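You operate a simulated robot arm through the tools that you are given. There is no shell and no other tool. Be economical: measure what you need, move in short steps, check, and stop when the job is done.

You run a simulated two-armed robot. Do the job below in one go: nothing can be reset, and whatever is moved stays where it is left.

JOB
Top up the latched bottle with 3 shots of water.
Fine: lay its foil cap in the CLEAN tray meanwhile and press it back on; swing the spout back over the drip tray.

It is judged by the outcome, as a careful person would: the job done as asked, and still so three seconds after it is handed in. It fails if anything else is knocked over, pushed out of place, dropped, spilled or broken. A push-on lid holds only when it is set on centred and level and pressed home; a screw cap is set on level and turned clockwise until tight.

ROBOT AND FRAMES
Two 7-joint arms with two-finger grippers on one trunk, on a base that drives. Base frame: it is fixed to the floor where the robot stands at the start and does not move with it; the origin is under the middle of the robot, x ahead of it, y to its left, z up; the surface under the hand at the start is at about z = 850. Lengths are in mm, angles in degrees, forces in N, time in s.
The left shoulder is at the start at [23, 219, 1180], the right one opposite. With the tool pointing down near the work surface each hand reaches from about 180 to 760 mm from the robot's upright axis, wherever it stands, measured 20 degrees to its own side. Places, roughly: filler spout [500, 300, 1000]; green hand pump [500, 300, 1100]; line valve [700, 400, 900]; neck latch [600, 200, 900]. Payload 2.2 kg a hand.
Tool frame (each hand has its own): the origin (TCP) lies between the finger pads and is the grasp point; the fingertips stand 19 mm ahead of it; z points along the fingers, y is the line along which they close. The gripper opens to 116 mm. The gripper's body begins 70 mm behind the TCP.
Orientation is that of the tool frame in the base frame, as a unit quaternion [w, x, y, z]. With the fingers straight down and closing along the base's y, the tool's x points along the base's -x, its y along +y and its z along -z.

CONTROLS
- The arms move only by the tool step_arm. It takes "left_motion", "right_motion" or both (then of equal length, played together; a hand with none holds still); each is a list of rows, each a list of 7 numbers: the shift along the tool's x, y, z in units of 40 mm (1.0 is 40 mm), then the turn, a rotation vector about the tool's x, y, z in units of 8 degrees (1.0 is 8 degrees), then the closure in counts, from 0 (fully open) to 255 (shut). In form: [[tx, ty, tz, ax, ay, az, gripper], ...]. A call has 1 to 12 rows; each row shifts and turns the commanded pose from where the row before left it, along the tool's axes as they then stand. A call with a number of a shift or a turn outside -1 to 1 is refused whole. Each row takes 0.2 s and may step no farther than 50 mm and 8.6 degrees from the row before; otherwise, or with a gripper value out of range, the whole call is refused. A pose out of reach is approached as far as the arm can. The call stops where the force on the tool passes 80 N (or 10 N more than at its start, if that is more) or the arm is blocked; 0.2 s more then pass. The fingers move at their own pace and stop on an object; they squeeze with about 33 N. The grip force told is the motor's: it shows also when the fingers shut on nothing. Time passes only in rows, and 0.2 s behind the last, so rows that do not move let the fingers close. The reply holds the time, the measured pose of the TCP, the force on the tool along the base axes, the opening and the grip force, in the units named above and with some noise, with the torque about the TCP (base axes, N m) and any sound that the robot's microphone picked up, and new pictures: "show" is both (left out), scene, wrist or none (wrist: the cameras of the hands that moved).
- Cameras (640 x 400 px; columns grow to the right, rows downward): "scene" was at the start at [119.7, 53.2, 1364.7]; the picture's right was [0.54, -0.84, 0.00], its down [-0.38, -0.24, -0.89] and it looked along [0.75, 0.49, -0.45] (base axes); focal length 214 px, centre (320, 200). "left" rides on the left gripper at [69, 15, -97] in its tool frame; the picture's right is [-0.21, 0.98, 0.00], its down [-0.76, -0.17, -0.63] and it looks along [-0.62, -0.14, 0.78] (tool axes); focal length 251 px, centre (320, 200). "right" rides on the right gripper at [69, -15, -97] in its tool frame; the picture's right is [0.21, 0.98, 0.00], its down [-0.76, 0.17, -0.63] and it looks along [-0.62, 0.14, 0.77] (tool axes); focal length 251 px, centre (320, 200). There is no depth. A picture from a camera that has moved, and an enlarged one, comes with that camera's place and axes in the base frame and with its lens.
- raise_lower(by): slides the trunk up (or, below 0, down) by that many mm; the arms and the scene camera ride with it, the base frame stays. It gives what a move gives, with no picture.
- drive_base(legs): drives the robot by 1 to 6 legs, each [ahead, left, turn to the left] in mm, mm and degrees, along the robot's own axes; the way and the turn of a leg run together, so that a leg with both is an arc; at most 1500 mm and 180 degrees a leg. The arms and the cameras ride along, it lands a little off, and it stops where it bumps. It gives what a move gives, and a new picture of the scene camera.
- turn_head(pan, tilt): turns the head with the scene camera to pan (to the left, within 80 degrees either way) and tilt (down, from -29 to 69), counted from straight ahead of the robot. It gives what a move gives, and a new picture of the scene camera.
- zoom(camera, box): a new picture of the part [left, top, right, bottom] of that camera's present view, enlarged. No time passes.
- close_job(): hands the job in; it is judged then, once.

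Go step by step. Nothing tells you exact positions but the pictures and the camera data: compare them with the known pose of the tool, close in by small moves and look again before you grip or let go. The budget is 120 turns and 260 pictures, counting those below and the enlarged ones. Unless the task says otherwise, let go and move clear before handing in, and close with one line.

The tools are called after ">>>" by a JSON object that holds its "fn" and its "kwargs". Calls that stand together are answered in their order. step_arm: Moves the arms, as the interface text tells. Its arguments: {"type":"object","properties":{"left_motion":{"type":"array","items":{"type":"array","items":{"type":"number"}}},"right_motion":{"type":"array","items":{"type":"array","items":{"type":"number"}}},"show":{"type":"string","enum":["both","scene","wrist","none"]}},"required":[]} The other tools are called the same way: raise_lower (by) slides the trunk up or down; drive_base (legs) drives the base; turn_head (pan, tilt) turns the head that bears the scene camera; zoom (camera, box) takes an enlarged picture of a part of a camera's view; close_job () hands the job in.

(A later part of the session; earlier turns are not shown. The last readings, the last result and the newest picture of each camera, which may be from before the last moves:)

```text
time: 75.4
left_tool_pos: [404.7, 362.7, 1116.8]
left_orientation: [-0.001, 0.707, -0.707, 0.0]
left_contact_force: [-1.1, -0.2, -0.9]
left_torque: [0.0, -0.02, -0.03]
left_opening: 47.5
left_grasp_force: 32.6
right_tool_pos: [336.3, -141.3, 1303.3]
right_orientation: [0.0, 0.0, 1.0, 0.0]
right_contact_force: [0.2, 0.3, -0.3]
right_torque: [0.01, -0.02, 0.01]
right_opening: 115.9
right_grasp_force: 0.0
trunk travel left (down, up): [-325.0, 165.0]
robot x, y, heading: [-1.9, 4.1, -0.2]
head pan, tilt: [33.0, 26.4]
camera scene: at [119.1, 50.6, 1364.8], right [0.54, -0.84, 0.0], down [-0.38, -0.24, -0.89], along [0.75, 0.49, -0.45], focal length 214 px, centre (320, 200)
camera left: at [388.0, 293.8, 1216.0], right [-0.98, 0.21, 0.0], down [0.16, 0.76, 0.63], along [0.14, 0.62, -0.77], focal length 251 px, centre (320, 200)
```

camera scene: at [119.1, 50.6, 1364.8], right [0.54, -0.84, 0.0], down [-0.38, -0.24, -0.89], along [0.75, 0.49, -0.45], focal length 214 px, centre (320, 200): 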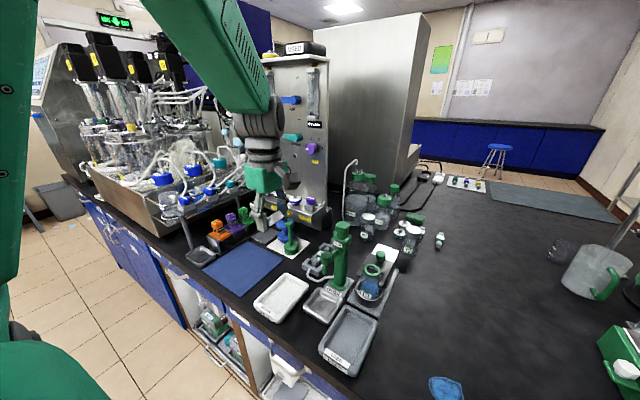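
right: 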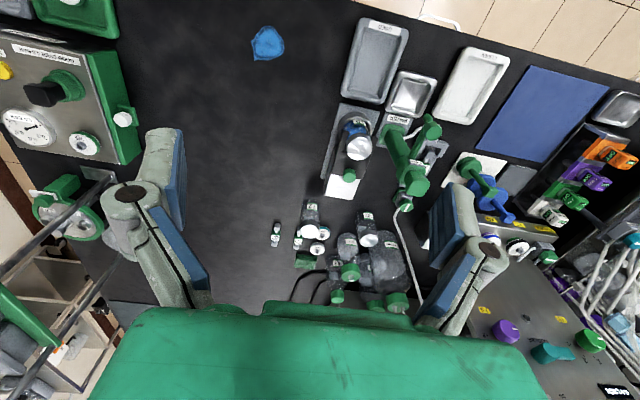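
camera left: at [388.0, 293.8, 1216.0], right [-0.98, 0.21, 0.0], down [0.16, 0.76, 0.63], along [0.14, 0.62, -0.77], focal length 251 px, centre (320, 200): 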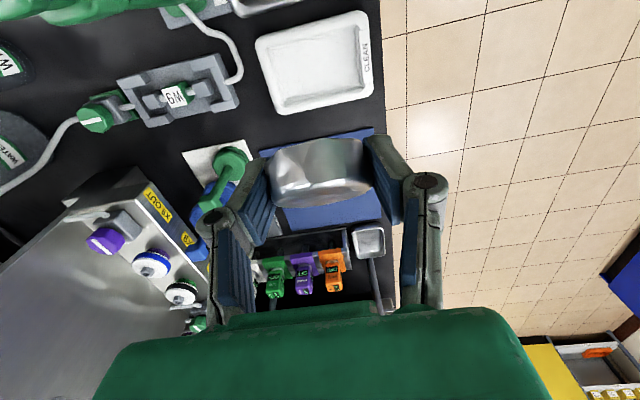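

The cap hangs over the tray. I'll lower until its edge touches, then press gently to level it.

>>> {"fn": "step_arm", "kwargs": {"left_motion": [[0.03, 0, 1, 0, 0, 0, 255], [0, 0, 1, 0, 0, 0, 255], [0, 0, 1, 0, 0, 0, 255], [0, 0, 1, 0, 0, 0, 255], [0, 0, 1, 0, 0, 0, 255], [0, 0, 0.2, 0, 0, 0, 255], [0, 0, 0, 0, 0, 0, 255]], "show": "none"}}

>>> {"fn": "zoom", "kwargs": {"camera": "scene", "box": [240, 240, 330, 330]}}

>>> {"fn": "zoom", "kwargs": {"camera": "left", "box": [180, 30, 460, 270]}}

```text
time: 77.0
left_tool_pos: [404.6, 361.5, 908.3]
left_orientation: [0.0, -0.707, 0.708, -0.001]
left_contact_force: [-0.6, -0.4, -0.1]
left_torque: [0.0, 0.01, 0.0]
left_opening: 47.5
left_grasp_force: 32.7
right_tool_pos: [335.9, -140.9, 1304.1]
right_orientation: [0.001, -0.001, 1.0, 0.001]
right_contact_force: [-0.2, -0.5, -0.3]
right_torque: [-0.01, 0.0, -0.03]
right_opening: 115.8
right_grasp_force: 0.1
trunk travel left (down, up): [-325.0, 165.0]
robot x, y, heading: [-1.1, 1.8, -0.2]
head pan, tilt: [33.0, 26.4]
```

```text
4.44 times, centred on (285, 285) of scene
camera zoom: at [120.0, 50.3, 1364.8], right [0.54, -0.84, 0.0], down [-0.38, -0.24, -0.89], along [0.75, 0.49, -0.45], focal length 953 px, centre (476, -178)
```

zoom: 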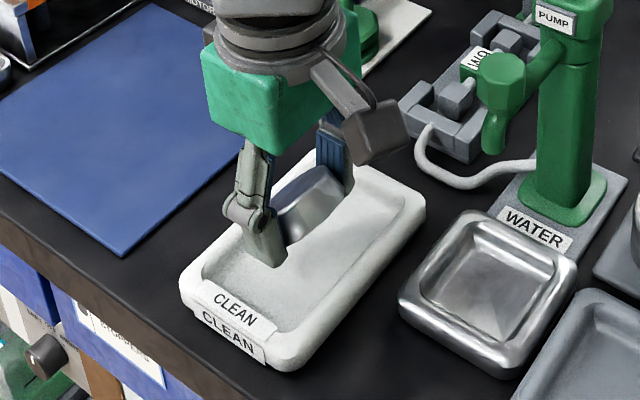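

```text
1.67 times, centred on (320, 150) of left
camera zoom: at [388.3, 292.1, 1008.1], right [-0.98, 0.22, 0.0], down [0.17, 0.76, 0.63], along [0.14, 0.62, -0.77], focal length 419 px, centre (320, 283)
```

zoom: 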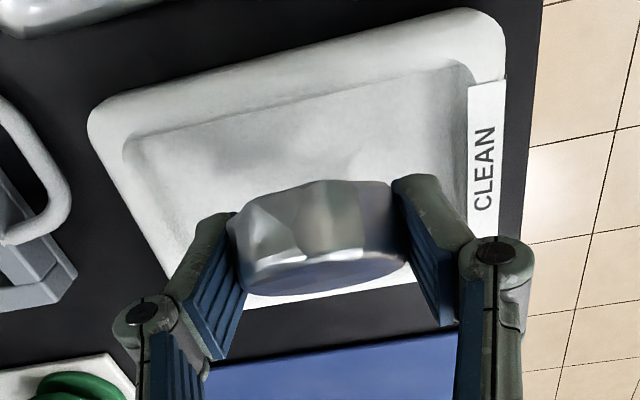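

>>> {"fn": "step_arm", "kwargs": {"left_motion": [[0.08, 0, 0.1, 0, 0, 0, 255], [0, 0, 0.1, 0, 0, 0, 255], [0, 0, 0.1, 0, 0, 0, 255], [0, 0, 0, 0, 0, 0, 255]], "show": "none"}}

>>> {"fn": "step_arm", "kwargs": {"left_motion": [[0, 0, 0.1, 0, 0, 0, 255], [0, 0, 0.1, 0, 0, 0, 255], [0, 0, 0, 0, 0, 0, 255]], "show": "none"}}

>>> {"fn": "zoom", "kwargs": {"camera": "left", "box": [180, 30, 460, 270]}}

```text
time: 78.0
left_tool_pos: [403.7, 358.6, 897.4]
left_orientation: [0.001, -0.706, 0.708, 0.0]
left_contact_force: [-0.3, 0.2, -0.1]
left_torque: [-0.01, 0.01, 0.01]
left_opening: 47.3
left_grasp_force: 33.3
right_tool_pos: [336.6, -140.5, 1303.4]
right_orientation: [0.0, 0.0, 1.0, 0.0]
right_contact_force: [-1.0, 0.5, 0.7]
right_torque: [-0.02, 0.0, 0.02]
right_opening: 116.3
right_grasp_force: 0.0
trunk travel left (down, up): [-325.0, 165.0]
robot x, y, heading: [-0.2, -0.8, -0.0]
head pan, tilt: [33.0, 26.4]
```

```text
time: 78.8
left_tool_pos: [404.3, 359.2, 889.9]
left_orientation: [0.002, -0.707, 0.708, 0.0]
left_contact_force: [0.0, -0.7, 0.9]
left_torque: [0.01, 0.0, 0.01]
left_opening: 47.0
left_grasp_force: 32.7
right_tool_pos: [335.6, -140.2, 1304.7]
right_orientation: [0.001, 0.0, 1.0, 0.001]
right_contact_force: [-0.7, -0.1, -0.9]
right_torque: [0.01, -0.04, -0.02]
right_opening: 116.2
right_grasp_force: 0.1
trunk travel left (down, up): [-325.0, 165.0]
robot x, y, heading: [0.5, 0.4, 0.2]
head pan, tilt: [33.0, 26.4]
```

```text
1.67 times, centred on (320, 150) of left
camera zoom: at [388.4, 289.2, 987.8], right [-0.98, 0.22, 0.0], down [0.17, 0.76, 0.63], along [0.14, 0.62, -0.77], focal length 419 px, centre (320, 283)
```

zoom: 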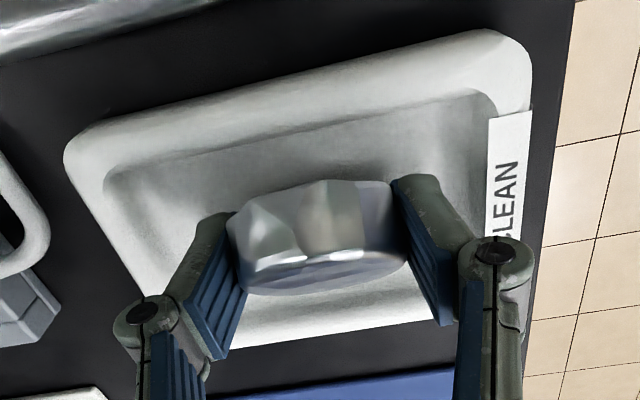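

>>> {"fn": "step_arm", "kwargs": {"left_motion": [[0, 0, 0.1, 0, 0, 0, 255], [0, 0, 0.1, 0, 0, 0, 255], [0, 0, 0, 0, 0, 0, 255]], "show": "none"}}

>>> {"fn": "zoom", "kwargs": {"camera": "left", "box": [180, 30, 460, 270]}}

```text
time: 79.6
left_tool_pos: [405.3, 357.4, 882.7]
left_orientation: [0.003, -0.707, 0.707, -0.001]
left_contact_force: [0.4, 3.0, 27.2]
left_torque: [0.5, 0.06, 0.01]
left_opening: 47.0
left_grasp_force: 32.9
right_tool_pos: [334.6, -143.0, 1303.4]
right_orientation: [0.0, -0.001, 1.0, 0.001]
right_contact_force: [0.1, -0.1, 0.8]
right_torque: [0.0, 0.01, 0.05]
right_opening: 115.9
right_grasp_force: 0.0
trunk travel left (down, up): [-325.0, 165.0]
robot x, y, heading: [0.7, -0.4, -0.1]
head pan, tilt: [33.0, 26.4]
```

```text
1.67 times, centred on (320, 150) of left
camera zoom: at [387.8, 287.4, 981.5], right [-0.98, 0.22, 0.0], down [0.16, 0.75, 0.64], along [0.14, 0.62, -0.77], focal length 419 px, centre (320, 283)
```

zoom: 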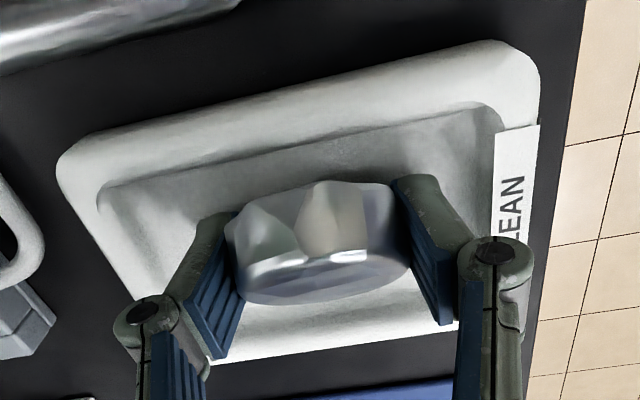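

It's in contact and pivoting level. One more small push, then I'll open so it settles flat.

>>> {"fn": "step_arm", "kwargs": {"left_motion": [[0, 0, 0.08, 0, 0, 0, 255], [0, 0, 0.05, 0, 0, 0, 255], [0, 0, 0, 0, 0, 0, 255]], "show": "none"}}

>>> {"fn": "zoom", "kwargs": {"camera": "left", "box": [180, 30, 460, 270]}}

>>> {"fn": "step_arm", "kwargs": {"left_motion": [[0, 0, -0.05, 0, 0, 0, 255], [0, 0, 0, 0, 0, 0, 140], [0, 0, 0, 0, 0, 0, 115], [0, 0, 0, 0, 0, 0, 100], [0, 0, -0.4, 0, 0, 0, 100], [0, 0, -0.6, 0, 0, 0, 100], [0, 0, 0, 0, 0, 0, 100]], "show": "none"}}

>>> {"fn": "zoom", "kwargs": {"camera": "left", "box": [180, 30, 460, 270]}}

>>> {"fn": "zoom", "kwargs": {"camera": "scene", "box": [240, 240, 330, 330]}}

```text
time: 80.4
left_tool_pos: [404.6, 356.9, 877.6]
left_orientation: [0.002, -0.706, 0.708, 0.001]
left_contact_force: [3.0, -1.5, 19.1]
left_torque: [0.24, -0.04, -0.02]
left_opening: 44.7
left_grasp_force: 33.3
right_tool_pos: [335.8, -144.8, 1303.5]
right_orientation: [0.001, 0.0, 1.0, 0.002]
right_contact_force: [-0.1, -0.5, 0.3]
right_torque: [0.01, 0.0, 0.02]
right_opening: 116.0
right_grasp_force: 0.1
trunk travel left (down, up): [-325.0, 165.0]
robot x, y, heading: [0.7, -0.8, 0.1]
head pan, tilt: [33.0, 26.4]
```

```text
1.67 times, centred on (320, 150) of left
camera zoom: at [387.9, 286.8, 975.7], right [-0.98, 0.22, 0.0], down [0.17, 0.75, 0.64], along [0.14, 0.62, -0.77], focal length 419 px, centre (320, 283)
```

zoom: 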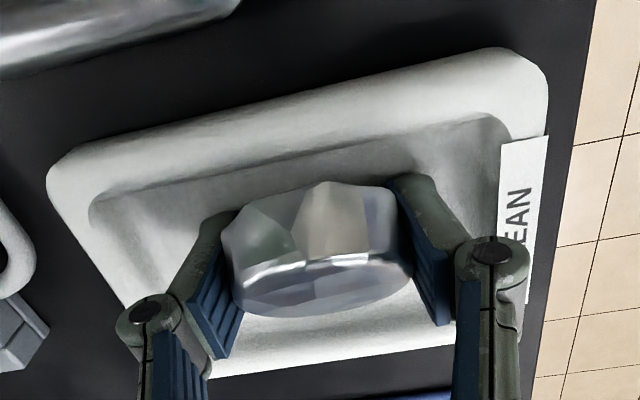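

```text
time: 82.0
left_tool_pos: [404.8, 358.0, 919.3]
left_orientation: [0.0, -0.707, 0.708, 0.001]
left_contact_force: [-0.3, 0.2, -0.4]
left_torque: [-0.01, 0.03, 0.0]
left_opening: 70.6
left_grasp_force: 0.1
right_tool_pos: [335.9, -140.7, 1303.5]
right_orientation: [0.001, -0.001, 1.0, 0.001]
right_contact_force: [0.3, -0.2, -0.1]
right_torque: [-0.01, 0.02, 0.01]
right_opening: 116.3
right_grasp_force: 0.1
trunk travel left (down, up): [-325.0, 165.0]
robot x, y, heading: [2.2, -0.7, -0.1]
head pan, tilt: [33.0, 26.4]
```

```text
1.67 times, centred on (320, 150) of left
camera zoom: at [388.6, 289.0, 1017.1], right [-0.98, 0.22, 0.0], down [0.17, 0.76, 0.63], along [0.14, 0.62, -0.77], focal length 419 px, centre (320, 283)
```

zoom: 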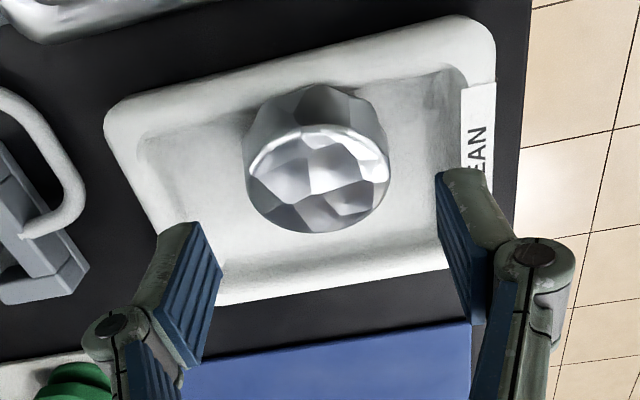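

```text
4.44 times, centred on (285, 285) of scene
camera zoom: at [120.4, 49.9, 1364.7], right [0.54, -0.84, 0.0], down [-0.38, -0.24, -0.89], along [0.75, 0.49, -0.45], focal length 953 px, centre (476, -178)
```

zoom: 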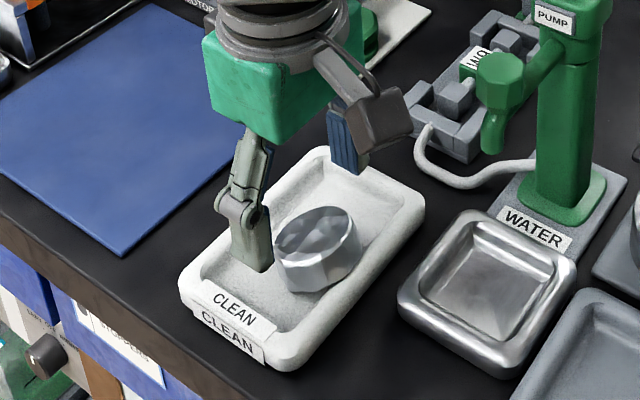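

The cap is in the tray but propped on the sloped −y wall, with its centre near (404, 352). I'll regrip it, shift it about 11 mm toward +y onto the flat floor and press it level.

>>> {"fn": "step_arm", "kwargs": {"left_motion": [[0.12, 0, 0.5, 0, 0, 0, 100], [0, 0, 0.35, 0, 0, 0, 100], [0, 0, 0, 0, 0, 0, 130], [0, 0, 0, 0, 0, 0, 180], [0, 0, 0, 0, 0, 0, 255], [0, 0, 0, 0, 0, 0, 255], [0, 0, -0.2, 0, 0, 0, 255], [-0.3, 0, 0, 0, 0, 0, 255], [0, 0, 0, 0, 0, 0, 255]], "show": "none"}}

>>> {"fn": "zoom", "kwargs": {"camera": "left", "box": [180, 30, 460, 270]}}

>>> {"fn": "zoom", "kwargs": {"camera": "scene", "box": [250, 250, 320, 320]}}

```text
time: 84.0
left_tool_pos: [405.3, 365.7, 892.7]
left_orientation: [0.001, -0.706, 0.708, 0.0]
left_contact_force: [-0.9, 0.9, -0.1]
left_torque: [0.03, -0.04, -0.05]
left_opening: 46.8
left_grasp_force: 32.9
right_tool_pos: [336.2, -140.4, 1304.9]
right_orientation: [0.0, 0.0, 1.0, 0.0]
right_contact_force: [-0.8, -0.3, 0.6]
right_torque: [-0.04, 0.01, 0.04]
right_opening: 115.8
right_grasp_force: 0.1
trunk travel left (down, up): [-325.0, 165.0]
robot x, y, heading: [-7.1, -2.6, 0.0]
head pan, tilt: [33.0, 26.4]
```

```text
1.67 times, centred on (320, 150) of left
camera zoom: at [388.4, 297.0, 991.1], right [-0.98, 0.22, 0.0], down [0.17, 0.76, 0.63], along [0.14, 0.62, -0.77], focal length 419 px, centre (320, 283)
```

zoom: 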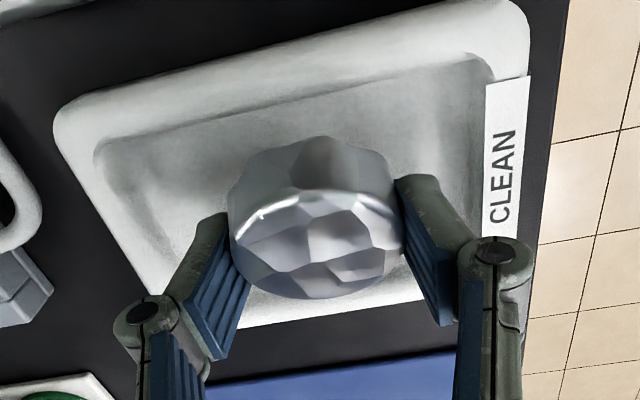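

```text
5.71 times, centred on (285, 285) of scene
camera zoom: at [120.1, 50.8, 1364.7], right [0.54, -0.84, 0.0], down [-0.38, -0.24, -0.89], along [0.75, 0.49, -0.45], focal length 1226 px, centre (520, -286)
```

zoom: 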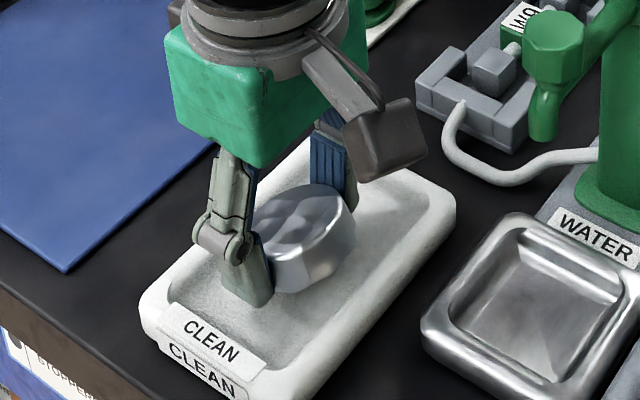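

>>> {"fn": "step_arm", "kwargs": {"left_motion": [[0, 0, 0.15, 0, 0, 0, 255], [0, 0, 0.1, 0, 0, 0, 255], [0, 0, 0.1, 0, 0, 0, 255], [0, 0, 0, 0, 0, 0, 255]], "show": "none"}}

>>> {"fn": "step_arm", "kwargs": {"left_motion": [[0, 0, 0, 0, 0, 0, 180], [0, 0, 0, 0, 0, 0, 130], [0, 0, 0, 0, 0, 0, 100], [0, 0, -0.5, 0, 0, 0, 100], [0, 0, -0.8, 0, 0, 0, 100], [0, 0, 0, 0, 0, 0, 100]], "show": "none"}}

>>> {"fn": "zoom", "kwargs": {"camera": "left", "box": [180, 30, 460, 270]}}

>>> {"fn": "zoom", "kwargs": {"camera": "scene", "box": [250, 250, 320, 320]}}

```text
time: 85.0
left_tool_pos: [405.2, 364.0, 881.2]
left_orientation: [-0.003, 0.708, -0.707, 0.001]
left_contact_force: [0.8, 4.1, 25.3]
left_torque: [0.53, -0.05, -0.02]
left_opening: 47.0
left_grasp_force: 32.8
right_tool_pos: [335.9, -143.8, 1303.7]
right_orientation: [0.001, 0.0, 1.0, 0.001]
right_contact_force: [0.0, -0.1, 0.4]
right_torque: [0.01, -0.04, 0.04]
right_opening: 115.9
right_grasp_force: 0.0
trunk travel left (down, up): [-325.0, 165.0]
robot x, y, heading: [-0.2, -2.2, 0.1]
head pan, tilt: [33.0, 26.4]
```

```text
time: 86.4
left_tool_pos: [405.4, 362.9, 929.8]
left_orientation: [0.001, -0.706, 0.708, 0.0]
left_contact_force: [-0.5, 0.4, -0.4]
left_torque: [-0.02, 0.03, 0.02]
left_opening: 70.6
left_grasp_force: 0.0
right_tool_pos: [337.1, -141.6, 1302.8]
right_orientation: [0.0, 0.0, 1.0, 0.0]
right_contact_force: [-0.2, -0.7, -0.4]
right_torque: [0.0, -0.01, -0.02]
right_opening: 116.1
right_grasp_force: 0.1
trunk travel left (down, up): [-325.0, 165.0]
robot x, y, heading: [0.1, -0.1, 0.1]
head pan, tilt: [33.0, 26.4]
```

```text
1.67 times, centred on (320, 150) of left
camera zoom: at [388.5, 295.0, 1028.3], right [-0.98, 0.22, 0.0], down [0.17, 0.76, 0.63], along [0.14, 0.62, -0.77], focal length 419 px, centre (320, 283)
```

zoom: 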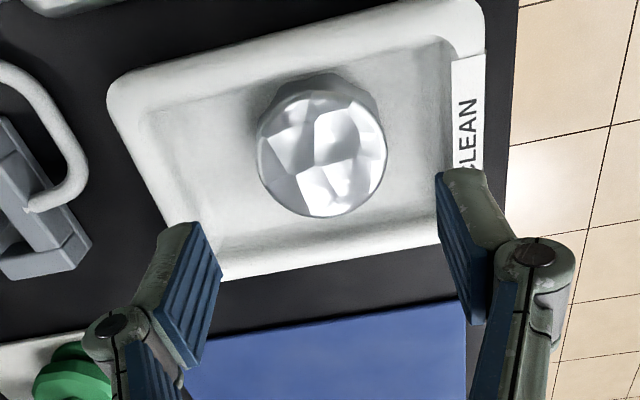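

```text
5.71 times, centred on (285, 285) of scene
camera zoom: at [120.3, 49.3, 1364.7], right [0.54, -0.84, 0.0], down [-0.38, -0.24, -0.89], along [0.75, 0.49, -0.45], focal length 1226 px, centre (520, -286)
```

zoom: 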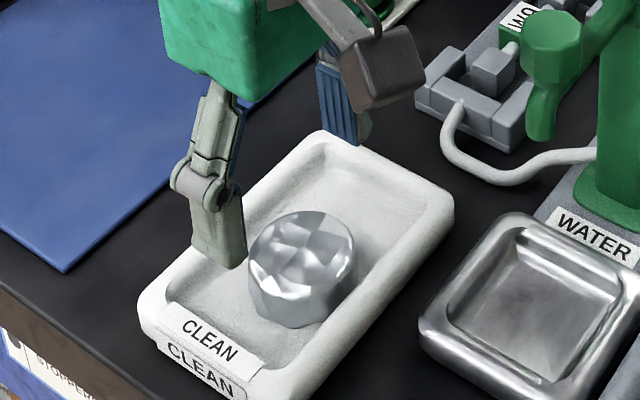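

The cap is lying flat again, with its centre about 9 mm toward −y of the hand. I'll shift over it, lower and check the centring before gripping.

>>> {"fn": "step_arm", "kwargs": {"left_motion": [[0.22, 0, 0.5, 0, 0, 0, 100], [0, 0, 0.5, 0, 0, 0, 100], [0, 0, 0.15, 0, 0, 0, 100], [0, 0, 0, 0, 0, 0, 100]], "show": "none"}}

>>> {"fn": "zoom", "kwargs": {"camera": "left", "box": [220, 80, 420, 280]}}

>>> {"fn": "zoom", "kwargs": {"camera": "scene", "box": [250, 250, 320, 320]}}

```text
time: 87.4
left_tool_pos: [404.7, 356.5, 883.8]
left_orientation: [0.001, -0.706, 0.708, -0.001]
left_contact_force: [-0.5, -0.4, -0.3]
left_torque: [0.0, 0.0, 0.04]
left_opening: 70.5
left_grasp_force: 0.2
right_tool_pos: [336.0, -140.9, 1305.1]
right_orientation: [0.001, 0.0, 1.0, 0.001]
right_contact_force: [0.1, 0.3, -0.9]
right_torque: [-0.02, 0.02, 0.01]
right_opening: 115.7
right_grasp_force: 0.1
trunk travel left (down, up): [-325.0, 165.0]
robot x, y, heading: [0.1, -0.0, 0.1]
head pan, tilt: [33.0, 26.4]
```

```text
2.00 times, centred on (320, 180) of left
camera zoom: at [387.8, 287.3, 982.5], right [-0.98, 0.22, 0.0], down [0.17, 0.76, 0.63], along [0.14, 0.62, -0.77], focal length 503 px, centre (320, 240)
```

zoom: 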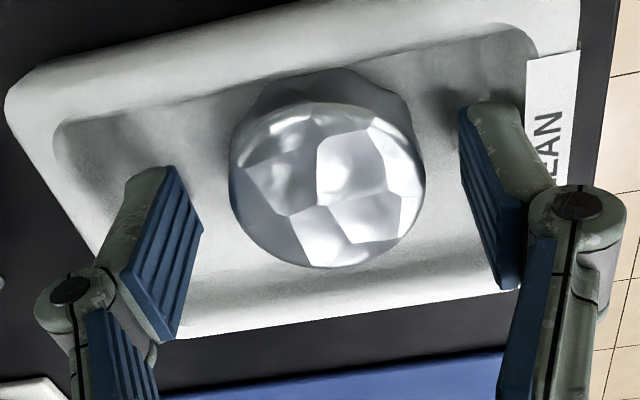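

```text
5.71 times, centred on (285, 285) of scene
camera zoom: at [120.1, 50.4, 1364.8], right [0.54, -0.84, 0.0], down [-0.38, -0.24, -0.89], along [0.75, 0.49, -0.45], focal length 1226 px, centre (520, -286)
```

zoom: 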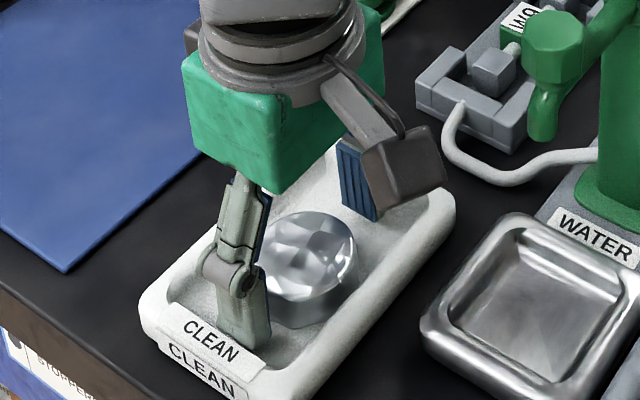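

The cap is level, about 4 mm toward −y and 3 mm toward −x of the grip centre. I'll trim, lower 3 mm and grip.

>>> {"fn": "step_arm", "kwargs": {"left_motion": [[0.1, 0.065, 0, 0, 0, 0, 100], [0, 0, 0.07, 0, 0, 0, 100], [0, 0, 0, 0, 0, 0, 130], [0, 0, 0, 0, 0, 0, 170], [0, 0, 0, 0, 0, 0, 255], [0, 0, 0, 0, 0, 0, 255]], "show": "none"}}

>>> {"fn": "zoom", "kwargs": {"camera": "left", "box": [220, 80, 420, 280]}}

>>> {"fn": "step_arm", "kwargs": {"left_motion": [[0, 0, -0.4, 0, 0, 0, 255], [0, 0, -0.8, 0, 0, 0, 255], [0, 0, -0.8, 0, 0, 0, 255], [0, 0, 0, 0, 0, 0, 255]], "show": "none"}}

>>> {"fn": "zoom", "kwargs": {"camera": "left", "box": [220, 80, 420, 280]}}

>>> {"fn": "zoom", "kwargs": {"camera": "scene", "box": [250, 230, 330, 310]}}

```text
time: 88.8
left_tool_pos: [401.8, 351.9, 882.6]
left_orientation: [0.002, -0.706, 0.708, 0.0]
left_contact_force: [0.5, -0.3, -0.5]
left_torque: [-0.02, -0.01, 0.01]
left_opening: 47.0
left_grasp_force: 33.3
right_tool_pos: [336.7, -141.4, 1303.6]
right_orientation: [0.0, 0.0, 1.0, 0.001]
right_contact_force: [0.5, -0.2, -0.1]
right_torque: [-0.04, -0.04, 0.01]
right_opening: 115.7
right_grasp_force: 0.2
trunk travel left (down, up): [-325.0, 165.0]
robot x, y, heading: [2.2, -1.4, -0.1]
head pan, tilt: [33.0, 26.4]
```

```text
2.00 times, centred on (320, 180) of left
camera zoom: at [385.5, 283.6, 980.1], right [-0.98, 0.22, 0.0], down [0.17, 0.76, 0.63], along [0.14, 0.62, -0.77], focal length 503 px, centre (320, 240)
```

zoom: 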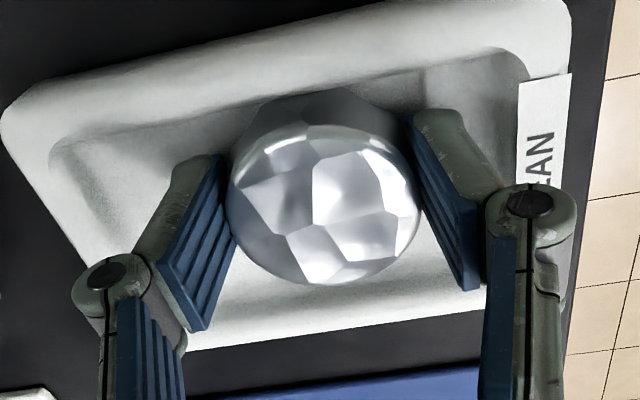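

```text
time: 89.8
left_tool_pos: [404.1, 353.4, 962.3]
left_orientation: [0.001, -0.706, 0.708, 0.0]
left_contact_force: [0.1, 0.6, -0.2]
left_torque: [0.0, -0.01, 0.04]
left_opening: 47.0
left_grasp_force: 32.2
right_tool_pos: [337.6, -141.4, 1303.8]
right_orientation: [0.001, 0.0, 1.0, 0.0]
right_contact_force: [-0.6, 0.0, 0.1]
right_torque: [0.0, 0.03, -0.01]
right_opening: 115.7
right_grasp_force: 0.2
trunk travel left (down, up): [-325.0, 165.0]
robot x, y, heading: [0.1, 0.8, 0.0]
head pan, tilt: [33.0, 26.4]
```

```text
2.00 times, centred on (320, 180) of left
camera zoom: at [386.6, 283.8, 1060.2], right [-0.98, 0.22, 0.0], down [0.17, 0.76, 0.63], along [0.14, 0.62, -0.77], focal length 503 px, centre (320, 240)
```

zoom: 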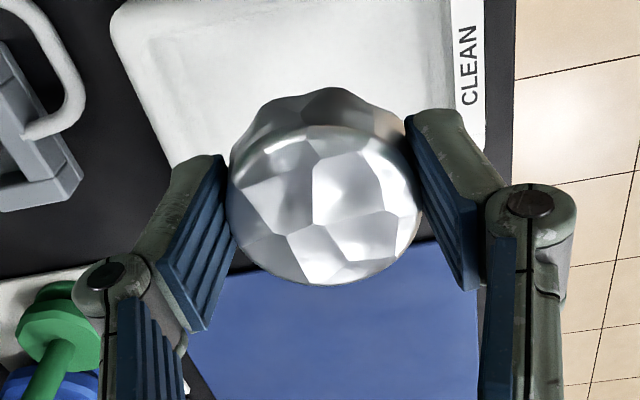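

```text
5.00 times, centred on (290, 270) of scene
camera zoom: at [120.3, 49.8, 1364.7], right [0.54, -0.84, 0.0], down [-0.38, -0.24, -0.89], along [0.75, 0.49, -0.45], focal length 1072 px, centre (470, -150)
```

zoom: 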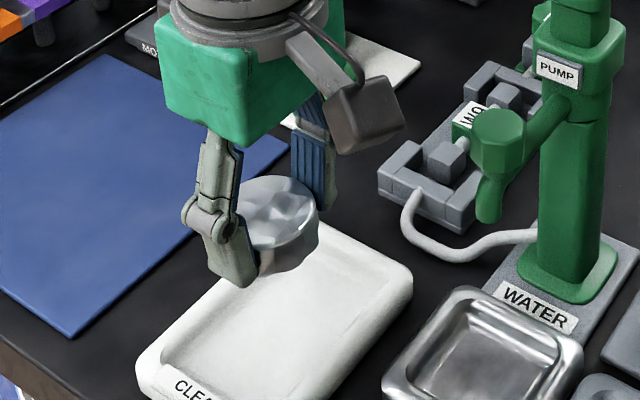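

The cap is held level and centred in the grip. I'll carry it back over the bottle, aiming about 2 mm further toward (−x, −y) than last time.

>>> {"fn": "step_arm", "kwargs": {"left_motion": [[0, 0, -0.9, 0, 0, 0, 255], [0, 0, -0.9, 0, 0, 0, 255], [0, 0, -0.9, 0, 0, 0, 255], [0, 0, -0.9, 0, 0, 0, 255], [0, 0, -0.65, 0, 0, 0, 255], [0, 0, 0, 0, 0, 0.9375, 255], [0, 0, 0, 0, 0, 0.9375, 255], [0, 0, 0, 0, 0, 0.9375, 255], [0, 0, 0, 0, 0, 0.9375, 255], [0, 0, 0, 0, 0, 0.9375, 255], [0, 0, 0, 0, 0, 0.9375, 255], [0, 0, 0, 0, 0, 0, 255]], "show": "none"}}

>>> {"fn": "step_arm", "kwargs": {"left_motion": [[0.18, -0.9525, 0, 0, 0, 0, 255], [0.18, -0.9525, 0, 0, 0, 0, 255], [0.18, -0.9525, 0, 0, 0, 0, 255], [0.18, -0.9525, 0, 0, 0, 0, 255], [0.18, -0.9525, 0, 0, 0, 0, 255], [0.18, -0.9525, 0, 0, 0, 0, 255], [0, 0, 0.8, 0, 0, 0, 255], [0, 0, 0.8, 0, 0, 0, 255], [0, 0, 0.8, 0, 0, 0, 255], [0, 0, 0, 0, 0, 0, 255]], "show": "wrist"}}

>>> {"fn": "zoom", "kwargs": {"camera": "left", "box": [220, 40, 420, 240]}}

>>> {"fn": "zoom", "kwargs": {"camera": "scene", "box": [334, 210, 414, 290]}}

```text
time: 92.4
left_tool_pos: [401.9, 352.5, 1131.9]
left_orientation: [0.0, -0.381, 0.925, 0.001]
left_contact_force: [-0.2, 0.2, -0.3]
left_torque: [0.0, 0.02, 0.03]
left_opening: 46.8
left_grasp_force: 32.9
right_tool_pos: [335.6, -140.7, 1304.3]
right_orientation: [0.001, 0.0, 1.0, 0.001]
right_contact_force: [0.2, 0.7, 0.5]
right_torque: [0.01, -0.01, -0.02]
right_opening: 116.0
right_grasp_force: 0.1
trunk travel left (down, up): [-325.0, 165.0]
robot x, y, heading: [2.2, -1.0, -0.0]
head pan, tilt: [33.0, 26.4]
```

```text
time: 94.6
left_tool_pos: [532.7, 159.3, 1035.9]
left_orientation: [0.001, -0.382, 0.924, 0.001]
left_contact_force: [0.3, 0.6, -0.8]
left_torque: [0.02, 0.01, -0.01]
left_opening: 47.1
left_grasp_force: 33.4
right_tool_pos: [335.4, -142.0, 1303.7]
right_orientation: [0.0, 0.0, 1.0, 0.001]
right_contact_force: [-0.4, 0.5, 0.0]
right_torque: [0.02, 0.0, 0.03]
right_opening: 115.8
right_grasp_force: 0.2
trunk travel left (down, up): [-325.0, 165.0]
robot x, y, heading: [3.1, 0.9, -0.0]
head pan, tilt: [33.0, 26.4]
camera left: at [471.5, 120.5, 1134.0], right [-0.54, 0.84, 0.0], down [0.65, 0.41, 0.63], along [0.53, 0.34, -0.77], focal length 251 px, centre (320, 200)
```

left: 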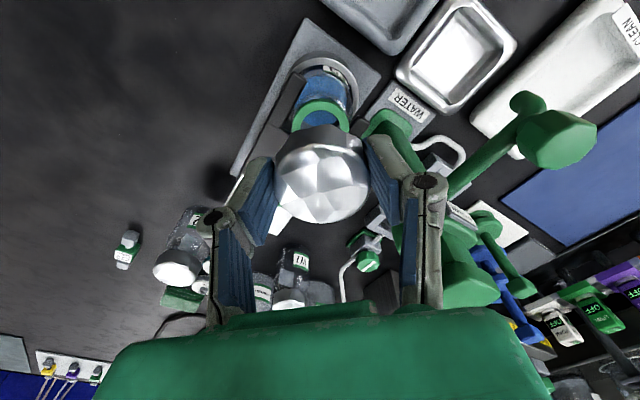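

```text
2.00 times, centred on (320, 140) of left
camera zoom: at [471.5, 120.5, 1134.0], right [-0.54, 0.84, 0.0], down [0.65, 0.41, 0.63], along [0.53, 0.34, -0.77], focal length 503 px, centre (320, 320)
```

zoom: 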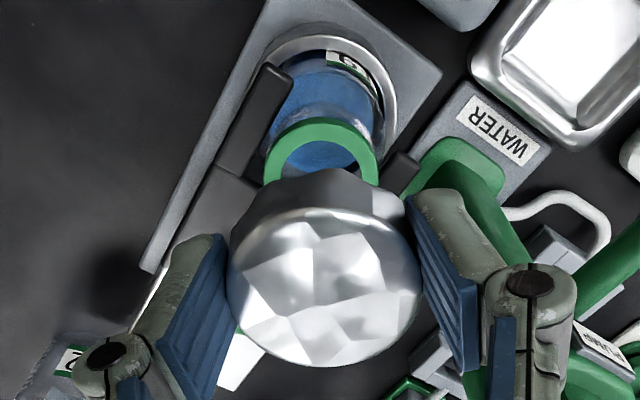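

```text
5.00 times, centred on (374, 250) of scene
camera zoom: at [119.8, 48.8, 1364.9], right [0.54, -0.84, 0.0], down [-0.38, -0.24, -0.89], along [0.75, 0.49, -0.45], focal length 1072 px, centre (50, -50)
```

zoom: 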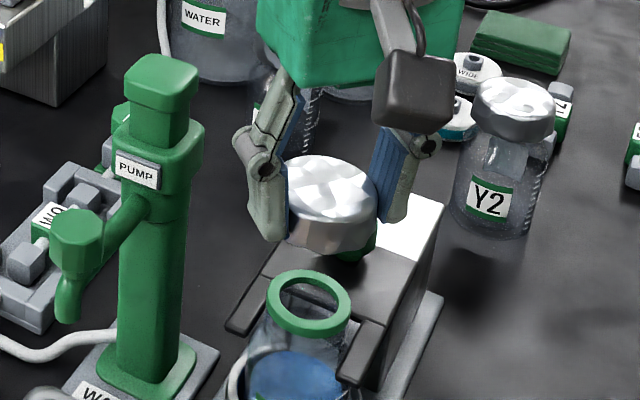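

Seen from the wrist, the mouth is at about (535, 161.3) and the cap centre at about (533.4, 160). I'll correct by 2 mm and lower to just above contact.

>>> {"fn": "step_arm", "kwargs": {"left_motion": [[-0.05, 0, 0.5, 0, 0, 0, 255], [0, 0, 0.5, 0, 0, 0, 255], [0, 0, 0.2, 0, 0, 0, 255], [0, 0, 0, 0, 0, 0, 255]], "show": "none"}}

>>> {"fn": "step_arm", "kwargs": {"left_motion": [[0, 0, 0.07, 0, 0, 0, 255], [0, 0, 0, 0, 0, 0, 255]], "show": "none"}}

>>> {"fn": "step_arm", "kwargs": {"left_motion": [[0, 0, 0.05, 0, 0, 0, 255], [0, 0, 0, 0, 0, 0, 255]], "show": "none"}}

>>> {"fn": "zoom", "kwargs": {"camera": "scene", "box": [344, 230, 404, 290]}}

```text
time: 95.6
left_tool_pos: [534.7, 161.0, 988.6]
left_orientation: [0.002, -0.382, 0.924, 0.002]
left_contact_force: [-0.1, -0.4, -0.6]
left_torque: [0.01, 0.02, -0.01]
left_opening: 46.8
left_grasp_force: 33.5
right_tool_pos: [337.3, -141.6, 1302.9]
right_orientation: [0.001, 0.0, 1.0, 0.0]
right_contact_force: [-0.8, -0.2, -1.5]
right_torque: [-0.02, -0.02, 0.01]
right_opening: 115.9
right_grasp_force: 0.1
trunk travel left (down, up): [-325.0, 165.0]
robot x, y, heading: [-1.6, 2.0, 0.1]
head pan, tilt: [33.0, 26.4]
```

```text
time: 96.2
left_tool_pos: [534.7, 160.0, 985.0]
left_orientation: [0.001, -0.382, 0.924, 0.002]
left_contact_force: [0.5, 0.1, -0.3]
left_torque: [-0.01, 0.03, -0.02]
left_opening: 46.8
left_grasp_force: 32.7
right_tool_pos: [335.9, -142.8, 1302.6]
right_orientation: [0.001, 0.0, 1.0, 0.001]
right_contact_force: [0.6, 0.9, 0.8]
right_torque: [-0.04, 0.01, 0.02]
right_opening: 115.9
right_grasp_force: 0.2
trunk travel left (down, up): [-325.0, 165.0]
robot x, y, heading: [-2.0, 0.9, 0.0]
head pan, tilt: [33.0, 26.4]
```

```text
time: 96.8
left_tool_pos: [534.4, 160.6, 983.5]
left_orientation: [0.002, -0.382, 0.924, 0.002]
left_contact_force: [-0.3, 0.1, 0.3]
left_torque: [-0.03, 0.0, -0.01]
left_opening: 46.9
left_grasp_force: 33.0
right_tool_pos: [335.7, -142.0, 1304.2]
right_orientation: [0.0, 0.0, 1.0, 0.001]
right_contact_force: [-0.2, 1.1, 0.4]
right_torque: [0.01, 0.03, -0.03]
right_opening: 116.0
right_grasp_force: 0.1
trunk travel left (down, up): [-325.0, 165.0]
robot x, y, heading: [0.5, -1.2, 0.0]
head pan, tilt: [33.0, 26.4]
```

```text
6.67 times, centred on (374, 260) of scene
camera zoom: at [120.3, 48.7, 1364.8], right [0.54, -0.84, 0.0], down [-0.38, -0.24, -0.89], along [0.75, 0.49, -0.45], focal length 1430 px, centre (-40, -200)
```

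zoom: 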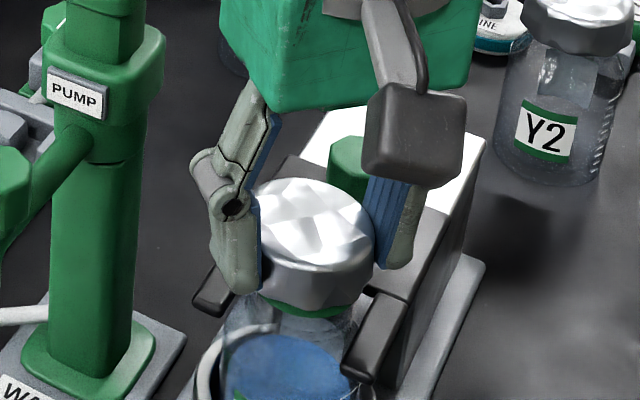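

It looks centred and level over the ring with no force yet. I'll continue in 2 mm steps.

>>> {"fn": "step_arm", "kwargs": {"left_motion": [[0, 0, 0.05, 0, 0, 0, 255], [0, 0, 0, 0, 0, 0, 255]], "show": "none"}}

>>> {"fn": "step_arm", "kwargs": {"left_motion": [[0, 0, 0.05, 0, 0, 0, 255], [0, 0, 0, 0, 0, 0, 255]], "show": "none"}}

>>> {"fn": "step_arm", "kwargs": {"left_motion": [[0, 0, 0.05, 0, 0, 0, 255], [0, 0, 0, 0, 0, 0, 255]], "show": "none"}}

```text
time: 97.4
left_tool_pos: [534.8, 159.9, 981.5]
left_orientation: [0.002, -0.382, 0.924, 0.001]
left_contact_force: [-0.1, -0.3, 1.4]
left_torque: [-0.03, 0.02, -0.03]
left_opening: 47.1
left_grasp_force: 32.7
right_tool_pos: [336.6, -142.4, 1303.3]
right_orientation: [0.001, 0.0, 1.0, 0.001]
right_contact_force: [-0.2, 0.7, 0.3]
right_torque: [0.02, 0.02, -0.03]
right_opening: 116.2
right_grasp_force: 0.0
trunk travel left (down, up): [-325.0, 165.0]
robot x, y, heading: [0.6, 0.2, 0.0]
head pan, tilt: [33.0, 26.4]
```

```text
time: 98.0
left_tool_pos: [534.4, 159.7, 980.8]
left_orientation: [0.003, -0.383, 0.924, 0.0]
left_contact_force: [-1.6, 0.2, 15.7]
left_torque: [-0.23, 0.08, -0.03]
left_opening: 47.0
left_grasp_force: 33.0
right_tool_pos: [336.1, -142.1, 1304.2]
right_orientation: [0.001, 0.0, 1.0, 0.002]
right_contact_force: [-0.1, -0.8, 0.4]
right_torque: [0.02, 0.02, 0.01]
right_opening: 115.9
right_grasp_force: 0.1
trunk travel left (down, up): [-325.0, 165.0]
robot x, y, heading: [3.4, 1.9, -0.0]
head pan, tilt: [33.0, 26.4]
```

```text
time: 98.6
left_tool_pos: [537.0, 160.9, 975.2]
left_orientation: [-0.001, -0.382, 0.924, 0.001]
left_contact_force: [-0.4, 0.3, -0.4]
left_torque: [0.05, 0.02, -0.01]
left_opening: 46.9
left_grasp_force: 33.1
right_tool_pos: [338.8, -143.1, 1303.2]
right_orientation: [-0.002, 0.0, 1.0, 0.001]
right_contact_force: [-0.4, -0.7, -0.6]
right_torque: [0.0, 0.0, 0.02]
right_opening: 115.9
right_grasp_force: 0.1
trunk travel left (down, up): [-325.0, 165.0]
robot x, y, heading: [-1.1, -2.1, 0.2]
head pan, tilt: [33.0, 26.4]
```

The force built up and then fell away. I'll check whether the cap slipped over the ring or tilted.

>>> {"fn": "zoom", "kwargs": {"camera": "scene", "box": [344, 230, 404, 290]}}

>>> {"fn": "zoom", "kwargs": {"camera": "left", "box": [220, 80, 420, 280]}}

```text
6.67 times, centred on (374, 260) of scene
camera zoom: at [122.4, 48.9, 1364.4], right [0.54, -0.84, 0.0], down [-0.38, -0.24, -0.89], along [0.75, 0.49, -0.45], focal length 1430 px, centre (-40, -200)
```

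zoom: 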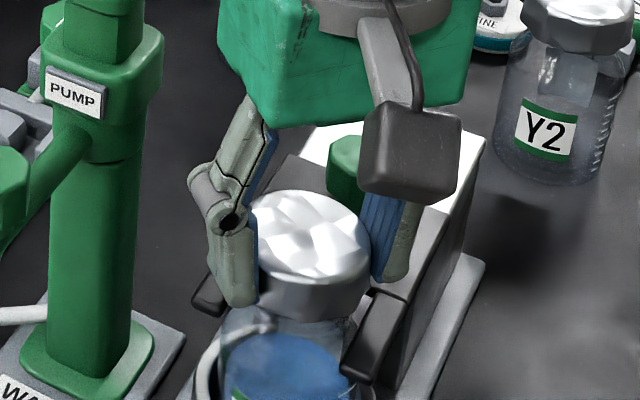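

```text
2.00 times, centred on (320, 180) of left
camera zoom: at [474.8, 122.6, 1073.5], right [-0.54, 0.84, 0.0], down [0.65, 0.42, 0.63], along [0.53, 0.34, -0.78], focal length 503 px, centre (320, 240)
```

zoom: 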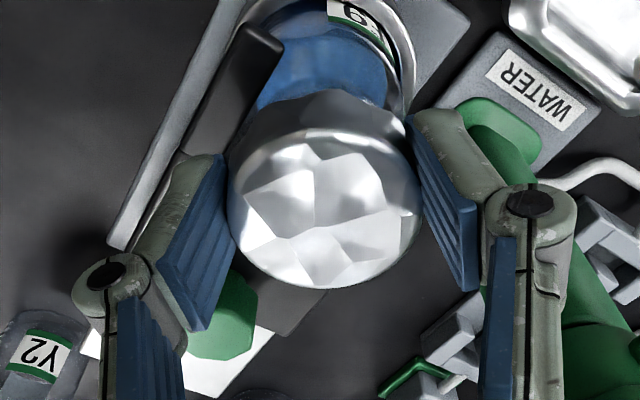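

The cap popped over the ring, level, with no green showing. I'll keep pressing down toward the seated height.

>>> {"fn": "step_arm", "kwargs": {"left_motion": [[0, 0, 0.06, 0, 0, 0, 255], [0, 0, 0.06, 0, 0, 0, 255], [0, 0, 0, 0, 0, 0, 255]], "show": "none"}}

>>> {"fn": "step_arm", "kwargs": {"left_motion": [[0, 0, 0.06, 0, 0, 0, 255], [0, 0, 0.06, 0, 0, 0, 255], [0, 0, 0, 0, 0, 0, 255]], "show": "none"}}

>>> {"fn": "zoom", "kwargs": {"camera": "scene", "box": [344, 230, 404, 290]}}

>>> {"fn": "zoom", "kwargs": {"camera": "left", "box": [220, 80, 420, 280]}}

```text
time: 99.4
left_tool_pos: [533.8, 161.3, 971.5]
left_orientation: [0.002, -0.382, 0.924, 0.0]
left_contact_force: [0.6, 0.2, -0.6]
left_torque: [0.02, -0.01, 0.01]
left_opening: 47.1
left_grasp_force: 32.3
right_tool_pos: [336.2, -142.5, 1303.9]
right_orientation: [0.001, -0.001, 1.0, 0.0]
right_contact_force: [-0.5, -0.5, -0.7]
right_torque: [0.01, 0.02, -0.01]
right_opening: 116.1
right_grasp_force: 0.0
trunk travel left (down, up): [-325.0, 165.0]
robot x, y, heading: [-2.2, -2.1, -0.1]
head pan, tilt: [33.0, 26.4]
```

```text
time: 100.2
left_tool_pos: [535.4, 160.2, 967.8]
left_orientation: [0.002, -0.382, 0.924, 0.001]
left_contact_force: [0.2, -0.2, 0.1]
left_torque: [-0.02, 0.03, -0.03]
left_opening: 46.7
left_grasp_force: 32.2
right_tool_pos: [335.6, -141.5, 1304.0]
right_orientation: [0.001, -0.001, 1.0, 0.001]
right_contact_force: [0.8, -0.1, 0.0]
right_torque: [0.0, -0.03, 0.01]
right_opening: 116.2
right_grasp_force: 0.1
trunk travel left (down, up): [-325.0, 165.0]
robot x, y, heading: [0.1, 2.2, 0.1]
head pan, tilt: [33.0, 26.4]
```

```text
6.67 times, centred on (374, 260) of scene
camera zoom: at [120.3, 48.4, 1364.8], right [0.54, -0.84, 0.0], down [-0.38, -0.24, -0.89], along [0.75, 0.49, -0.45], focal length 1430 px, centre (-40, -200)
```

zoom: 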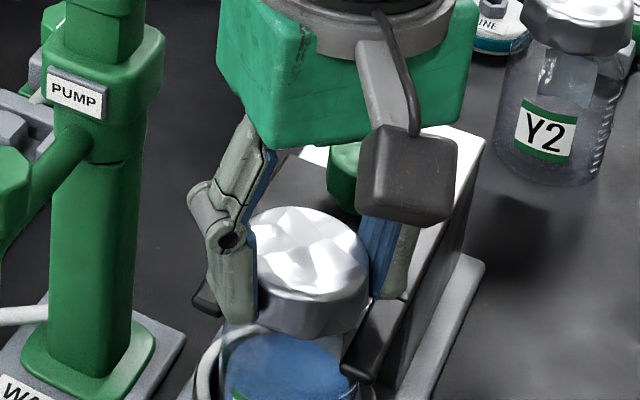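

```text
2.00 times, centred on (320, 180) of left
camera zoom: at [473.8, 122.1, 1065.4], right [-0.54, 0.84, 0.0], down [0.65, 0.41, 0.63], along [0.53, 0.34, -0.77], focal length 503 px, centre (320, 240)
```

zoom: 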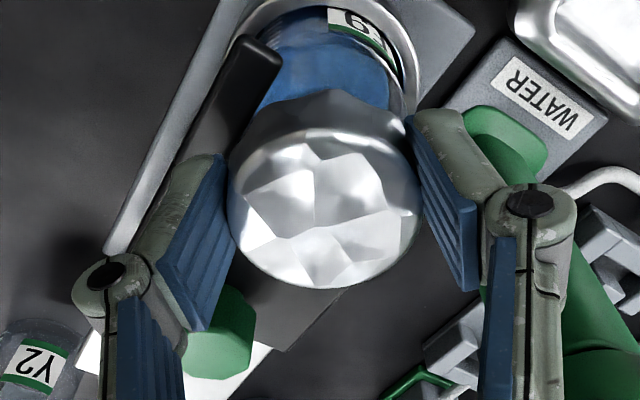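

It's sliding on freely and stays level. I'll continue to the stop in 2 mm steps.

>>> {"fn": "step_arm", "kwargs": {"left_motion": [[0, 0, 0.05, 0, 0, 0, 255], [0, 0, 0, 0, 0, 0, 255]], "show": "none"}}

>>> {"fn": "step_arm", "kwargs": {"left_motion": [[0, 0, 0.05, 0, 0, 0, 255], [0, 0, 0, 0, 0, 0, 255]], "show": "none"}}

>>> {"fn": "step_arm", "kwargs": {"left_motion": [[0, 0, 0.05, 0, 0, 0, 255], [0, 0, 0, 0, 0, 0, 255]], "show": "none"}}

```text
time: 100.8
left_tool_pos: [535.4, 160.8, 964.4]
left_orientation: [0.001, -0.382, 0.924, 0.001]
left_contact_force: [-0.1, -1.2, 0.0]
left_torque: [-0.01, 0.02, 0.02]
left_opening: 47.1
left_grasp_force: 32.6
right_tool_pos: [336.1, -142.8, 1303.6]
right_orientation: [0.001, 0.0, 1.0, 0.001]
right_contact_force: [1.0, -0.5, 0.0]
right_torque: [-0.04, -0.02, 0.0]
right_opening: 115.9
right_grasp_force: 0.0
trunk travel left (down, up): [-325.0, 165.0]
robot x, y, heading: [0.3, 0.5, 0.1]
head pan, tilt: [33.0, 26.4]
```

```text
time: 101.4
left_tool_pos: [534.6, 159.7, 964.9]
left_orientation: [0.001, -0.382, 0.924, 0.001]
left_contact_force: [0.2, -2.6, 6.2]
left_torque: [-0.08, 0.07, 0.06]
left_opening: 46.7
left_grasp_force: 33.1
right_tool_pos: [334.8, -143.6, 1302.1]
right_orientation: [0.001, 0.0, 1.0, 0.002]
right_contact_force: [0.4, -0.1, -0.2]
right_torque: [0.03, 0.02, 0.02]
right_opening: 116.0
right_grasp_force: 0.1
trunk travel left (down, up): [-325.0, 165.0]
robot x, y, heading: [-2.4, -1.5, -0.1]
head pan, tilt: [33.0, 26.4]
heard: snap
```

```text
time: 102.0
left_tool_pos: [533.8, 159.1, 962.1]
left_orientation: [0.003, -0.381, 0.924, 0.0]
left_contact_force: [0.7, -2.4, 23.8]
left_torque: [0.09, 0.04, -0.03]
left_opening: 47.0
left_grasp_force: 33.3
right_tool_pos: [334.2, -143.4, 1304.4]
right_orientation: [0.001, 0.0, 1.0, 0.002]
right_contact_force: [-0.2, 0.3, -1.1]
right_torque: [-0.02, 0.02, 0.03]
right_opening: 115.9
right_grasp_force: 0.1
trunk travel left (down, up): [-325.0, 165.0]
robot x, y, heading: [-0.0, 0.8, 0.0]
head pan, tilt: [33.0, 26.4]
```

I heard the snap, and a firm stop followed, so the cap is home. I'll open the fingers in place and then rise clear.

>>> {"fn": "step_arm", "kwargs": {"left_motion": [[0, 0, -0.04, 0, 0, 0, 255], [0, 0, 0, 0, 0, 0, 160], [0, 0, 0, 0, 0, 0, 110], [0, 0, 0, 0, 0, 0, 90], [0, 0, -0.5, 0, 0, 0, 90], [0, 0, -1, 0, 0, 0, 90], [0, 0, -1, 0, 0, 0, 90], [0, 0, 0, 0, 0, 0, 90]], "show": "wrist"}}

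>>> {"fn": "zoom", "kwargs": {"camera": "scene", "box": [344, 230, 404, 290]}}

>>> {"fn": "zoom", "kwargs": {"camera": "left", "box": [220, 20, 420, 180]}}

```text
time: 103.8
left_tool_pos: [535.7, 160.1, 1062.8]
left_orientation: [0.0, -0.383, 0.924, 0.002]
left_contact_force: [0.3, -0.1, 0.1]
left_torque: [0.04, 0.03, -0.03]
left_opening: 75.4
left_grasp_force: 0.0
right_tool_pos: [338.4, -142.5, 1301.9]
right_orientation: [0.0, -0.001, 1.0, 0.001]
right_contact_force: [0.6, -0.3, 0.1]
right_torque: [0.0, 0.01, 0.01]
right_opening: 116.0
right_grasp_force: 0.1
trunk travel left (down, up): [-325.0, 165.0]
robot x, y, heading: [-2.9, -1.2, 0.2]
head pan, tilt: [33.0, 26.4]
camera left: at [474.6, 121.6, 1160.9], right [-0.54, 0.84, 0.0], down [0.65, 0.42, 0.63], along [0.53, 0.34, -0.77], focal length 251 px, centre (320, 200)
```

left: 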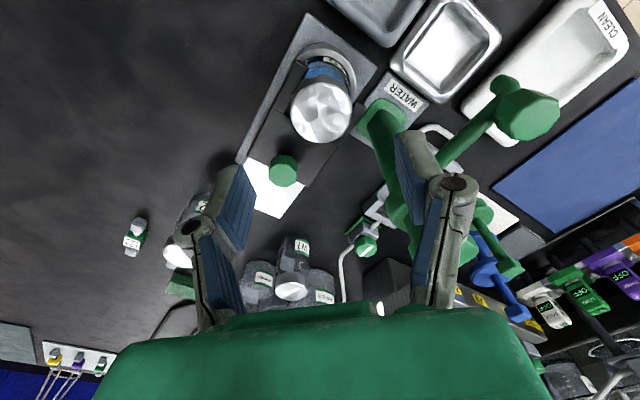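

```text
6.67 times, centred on (374, 260) of scene
camera zoom: at [120.9, 48.6, 1364.7], right [0.54, -0.84, 0.0], down [-0.38, -0.24, -0.89], along [0.75, 0.49, -0.45], focal length 1430 px, centre (-40, -200)
```

zoom: 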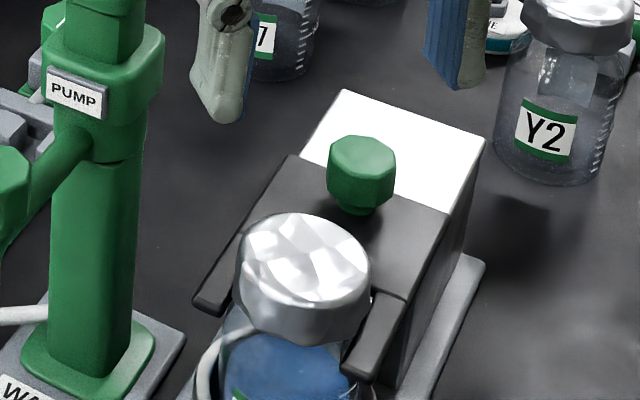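

```text
2.50 times, centred on (320, 100) of left
camera zoom: at [474.6, 121.6, 1160.9], right [-0.54, 0.84, 0.0], down [0.65, 0.42, 0.63], along [0.53, 0.34, -0.77], focal length 629 px, centre (320, 450)
```

zoom: 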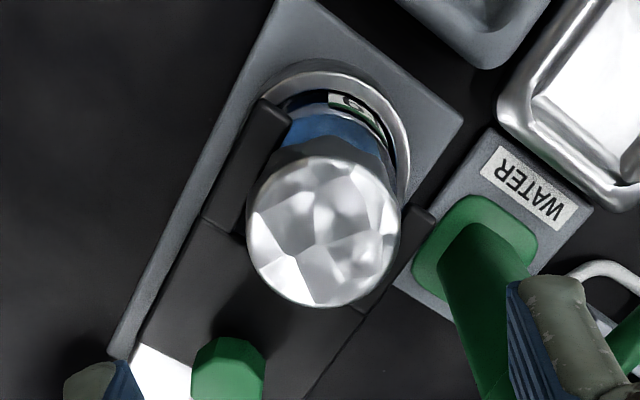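

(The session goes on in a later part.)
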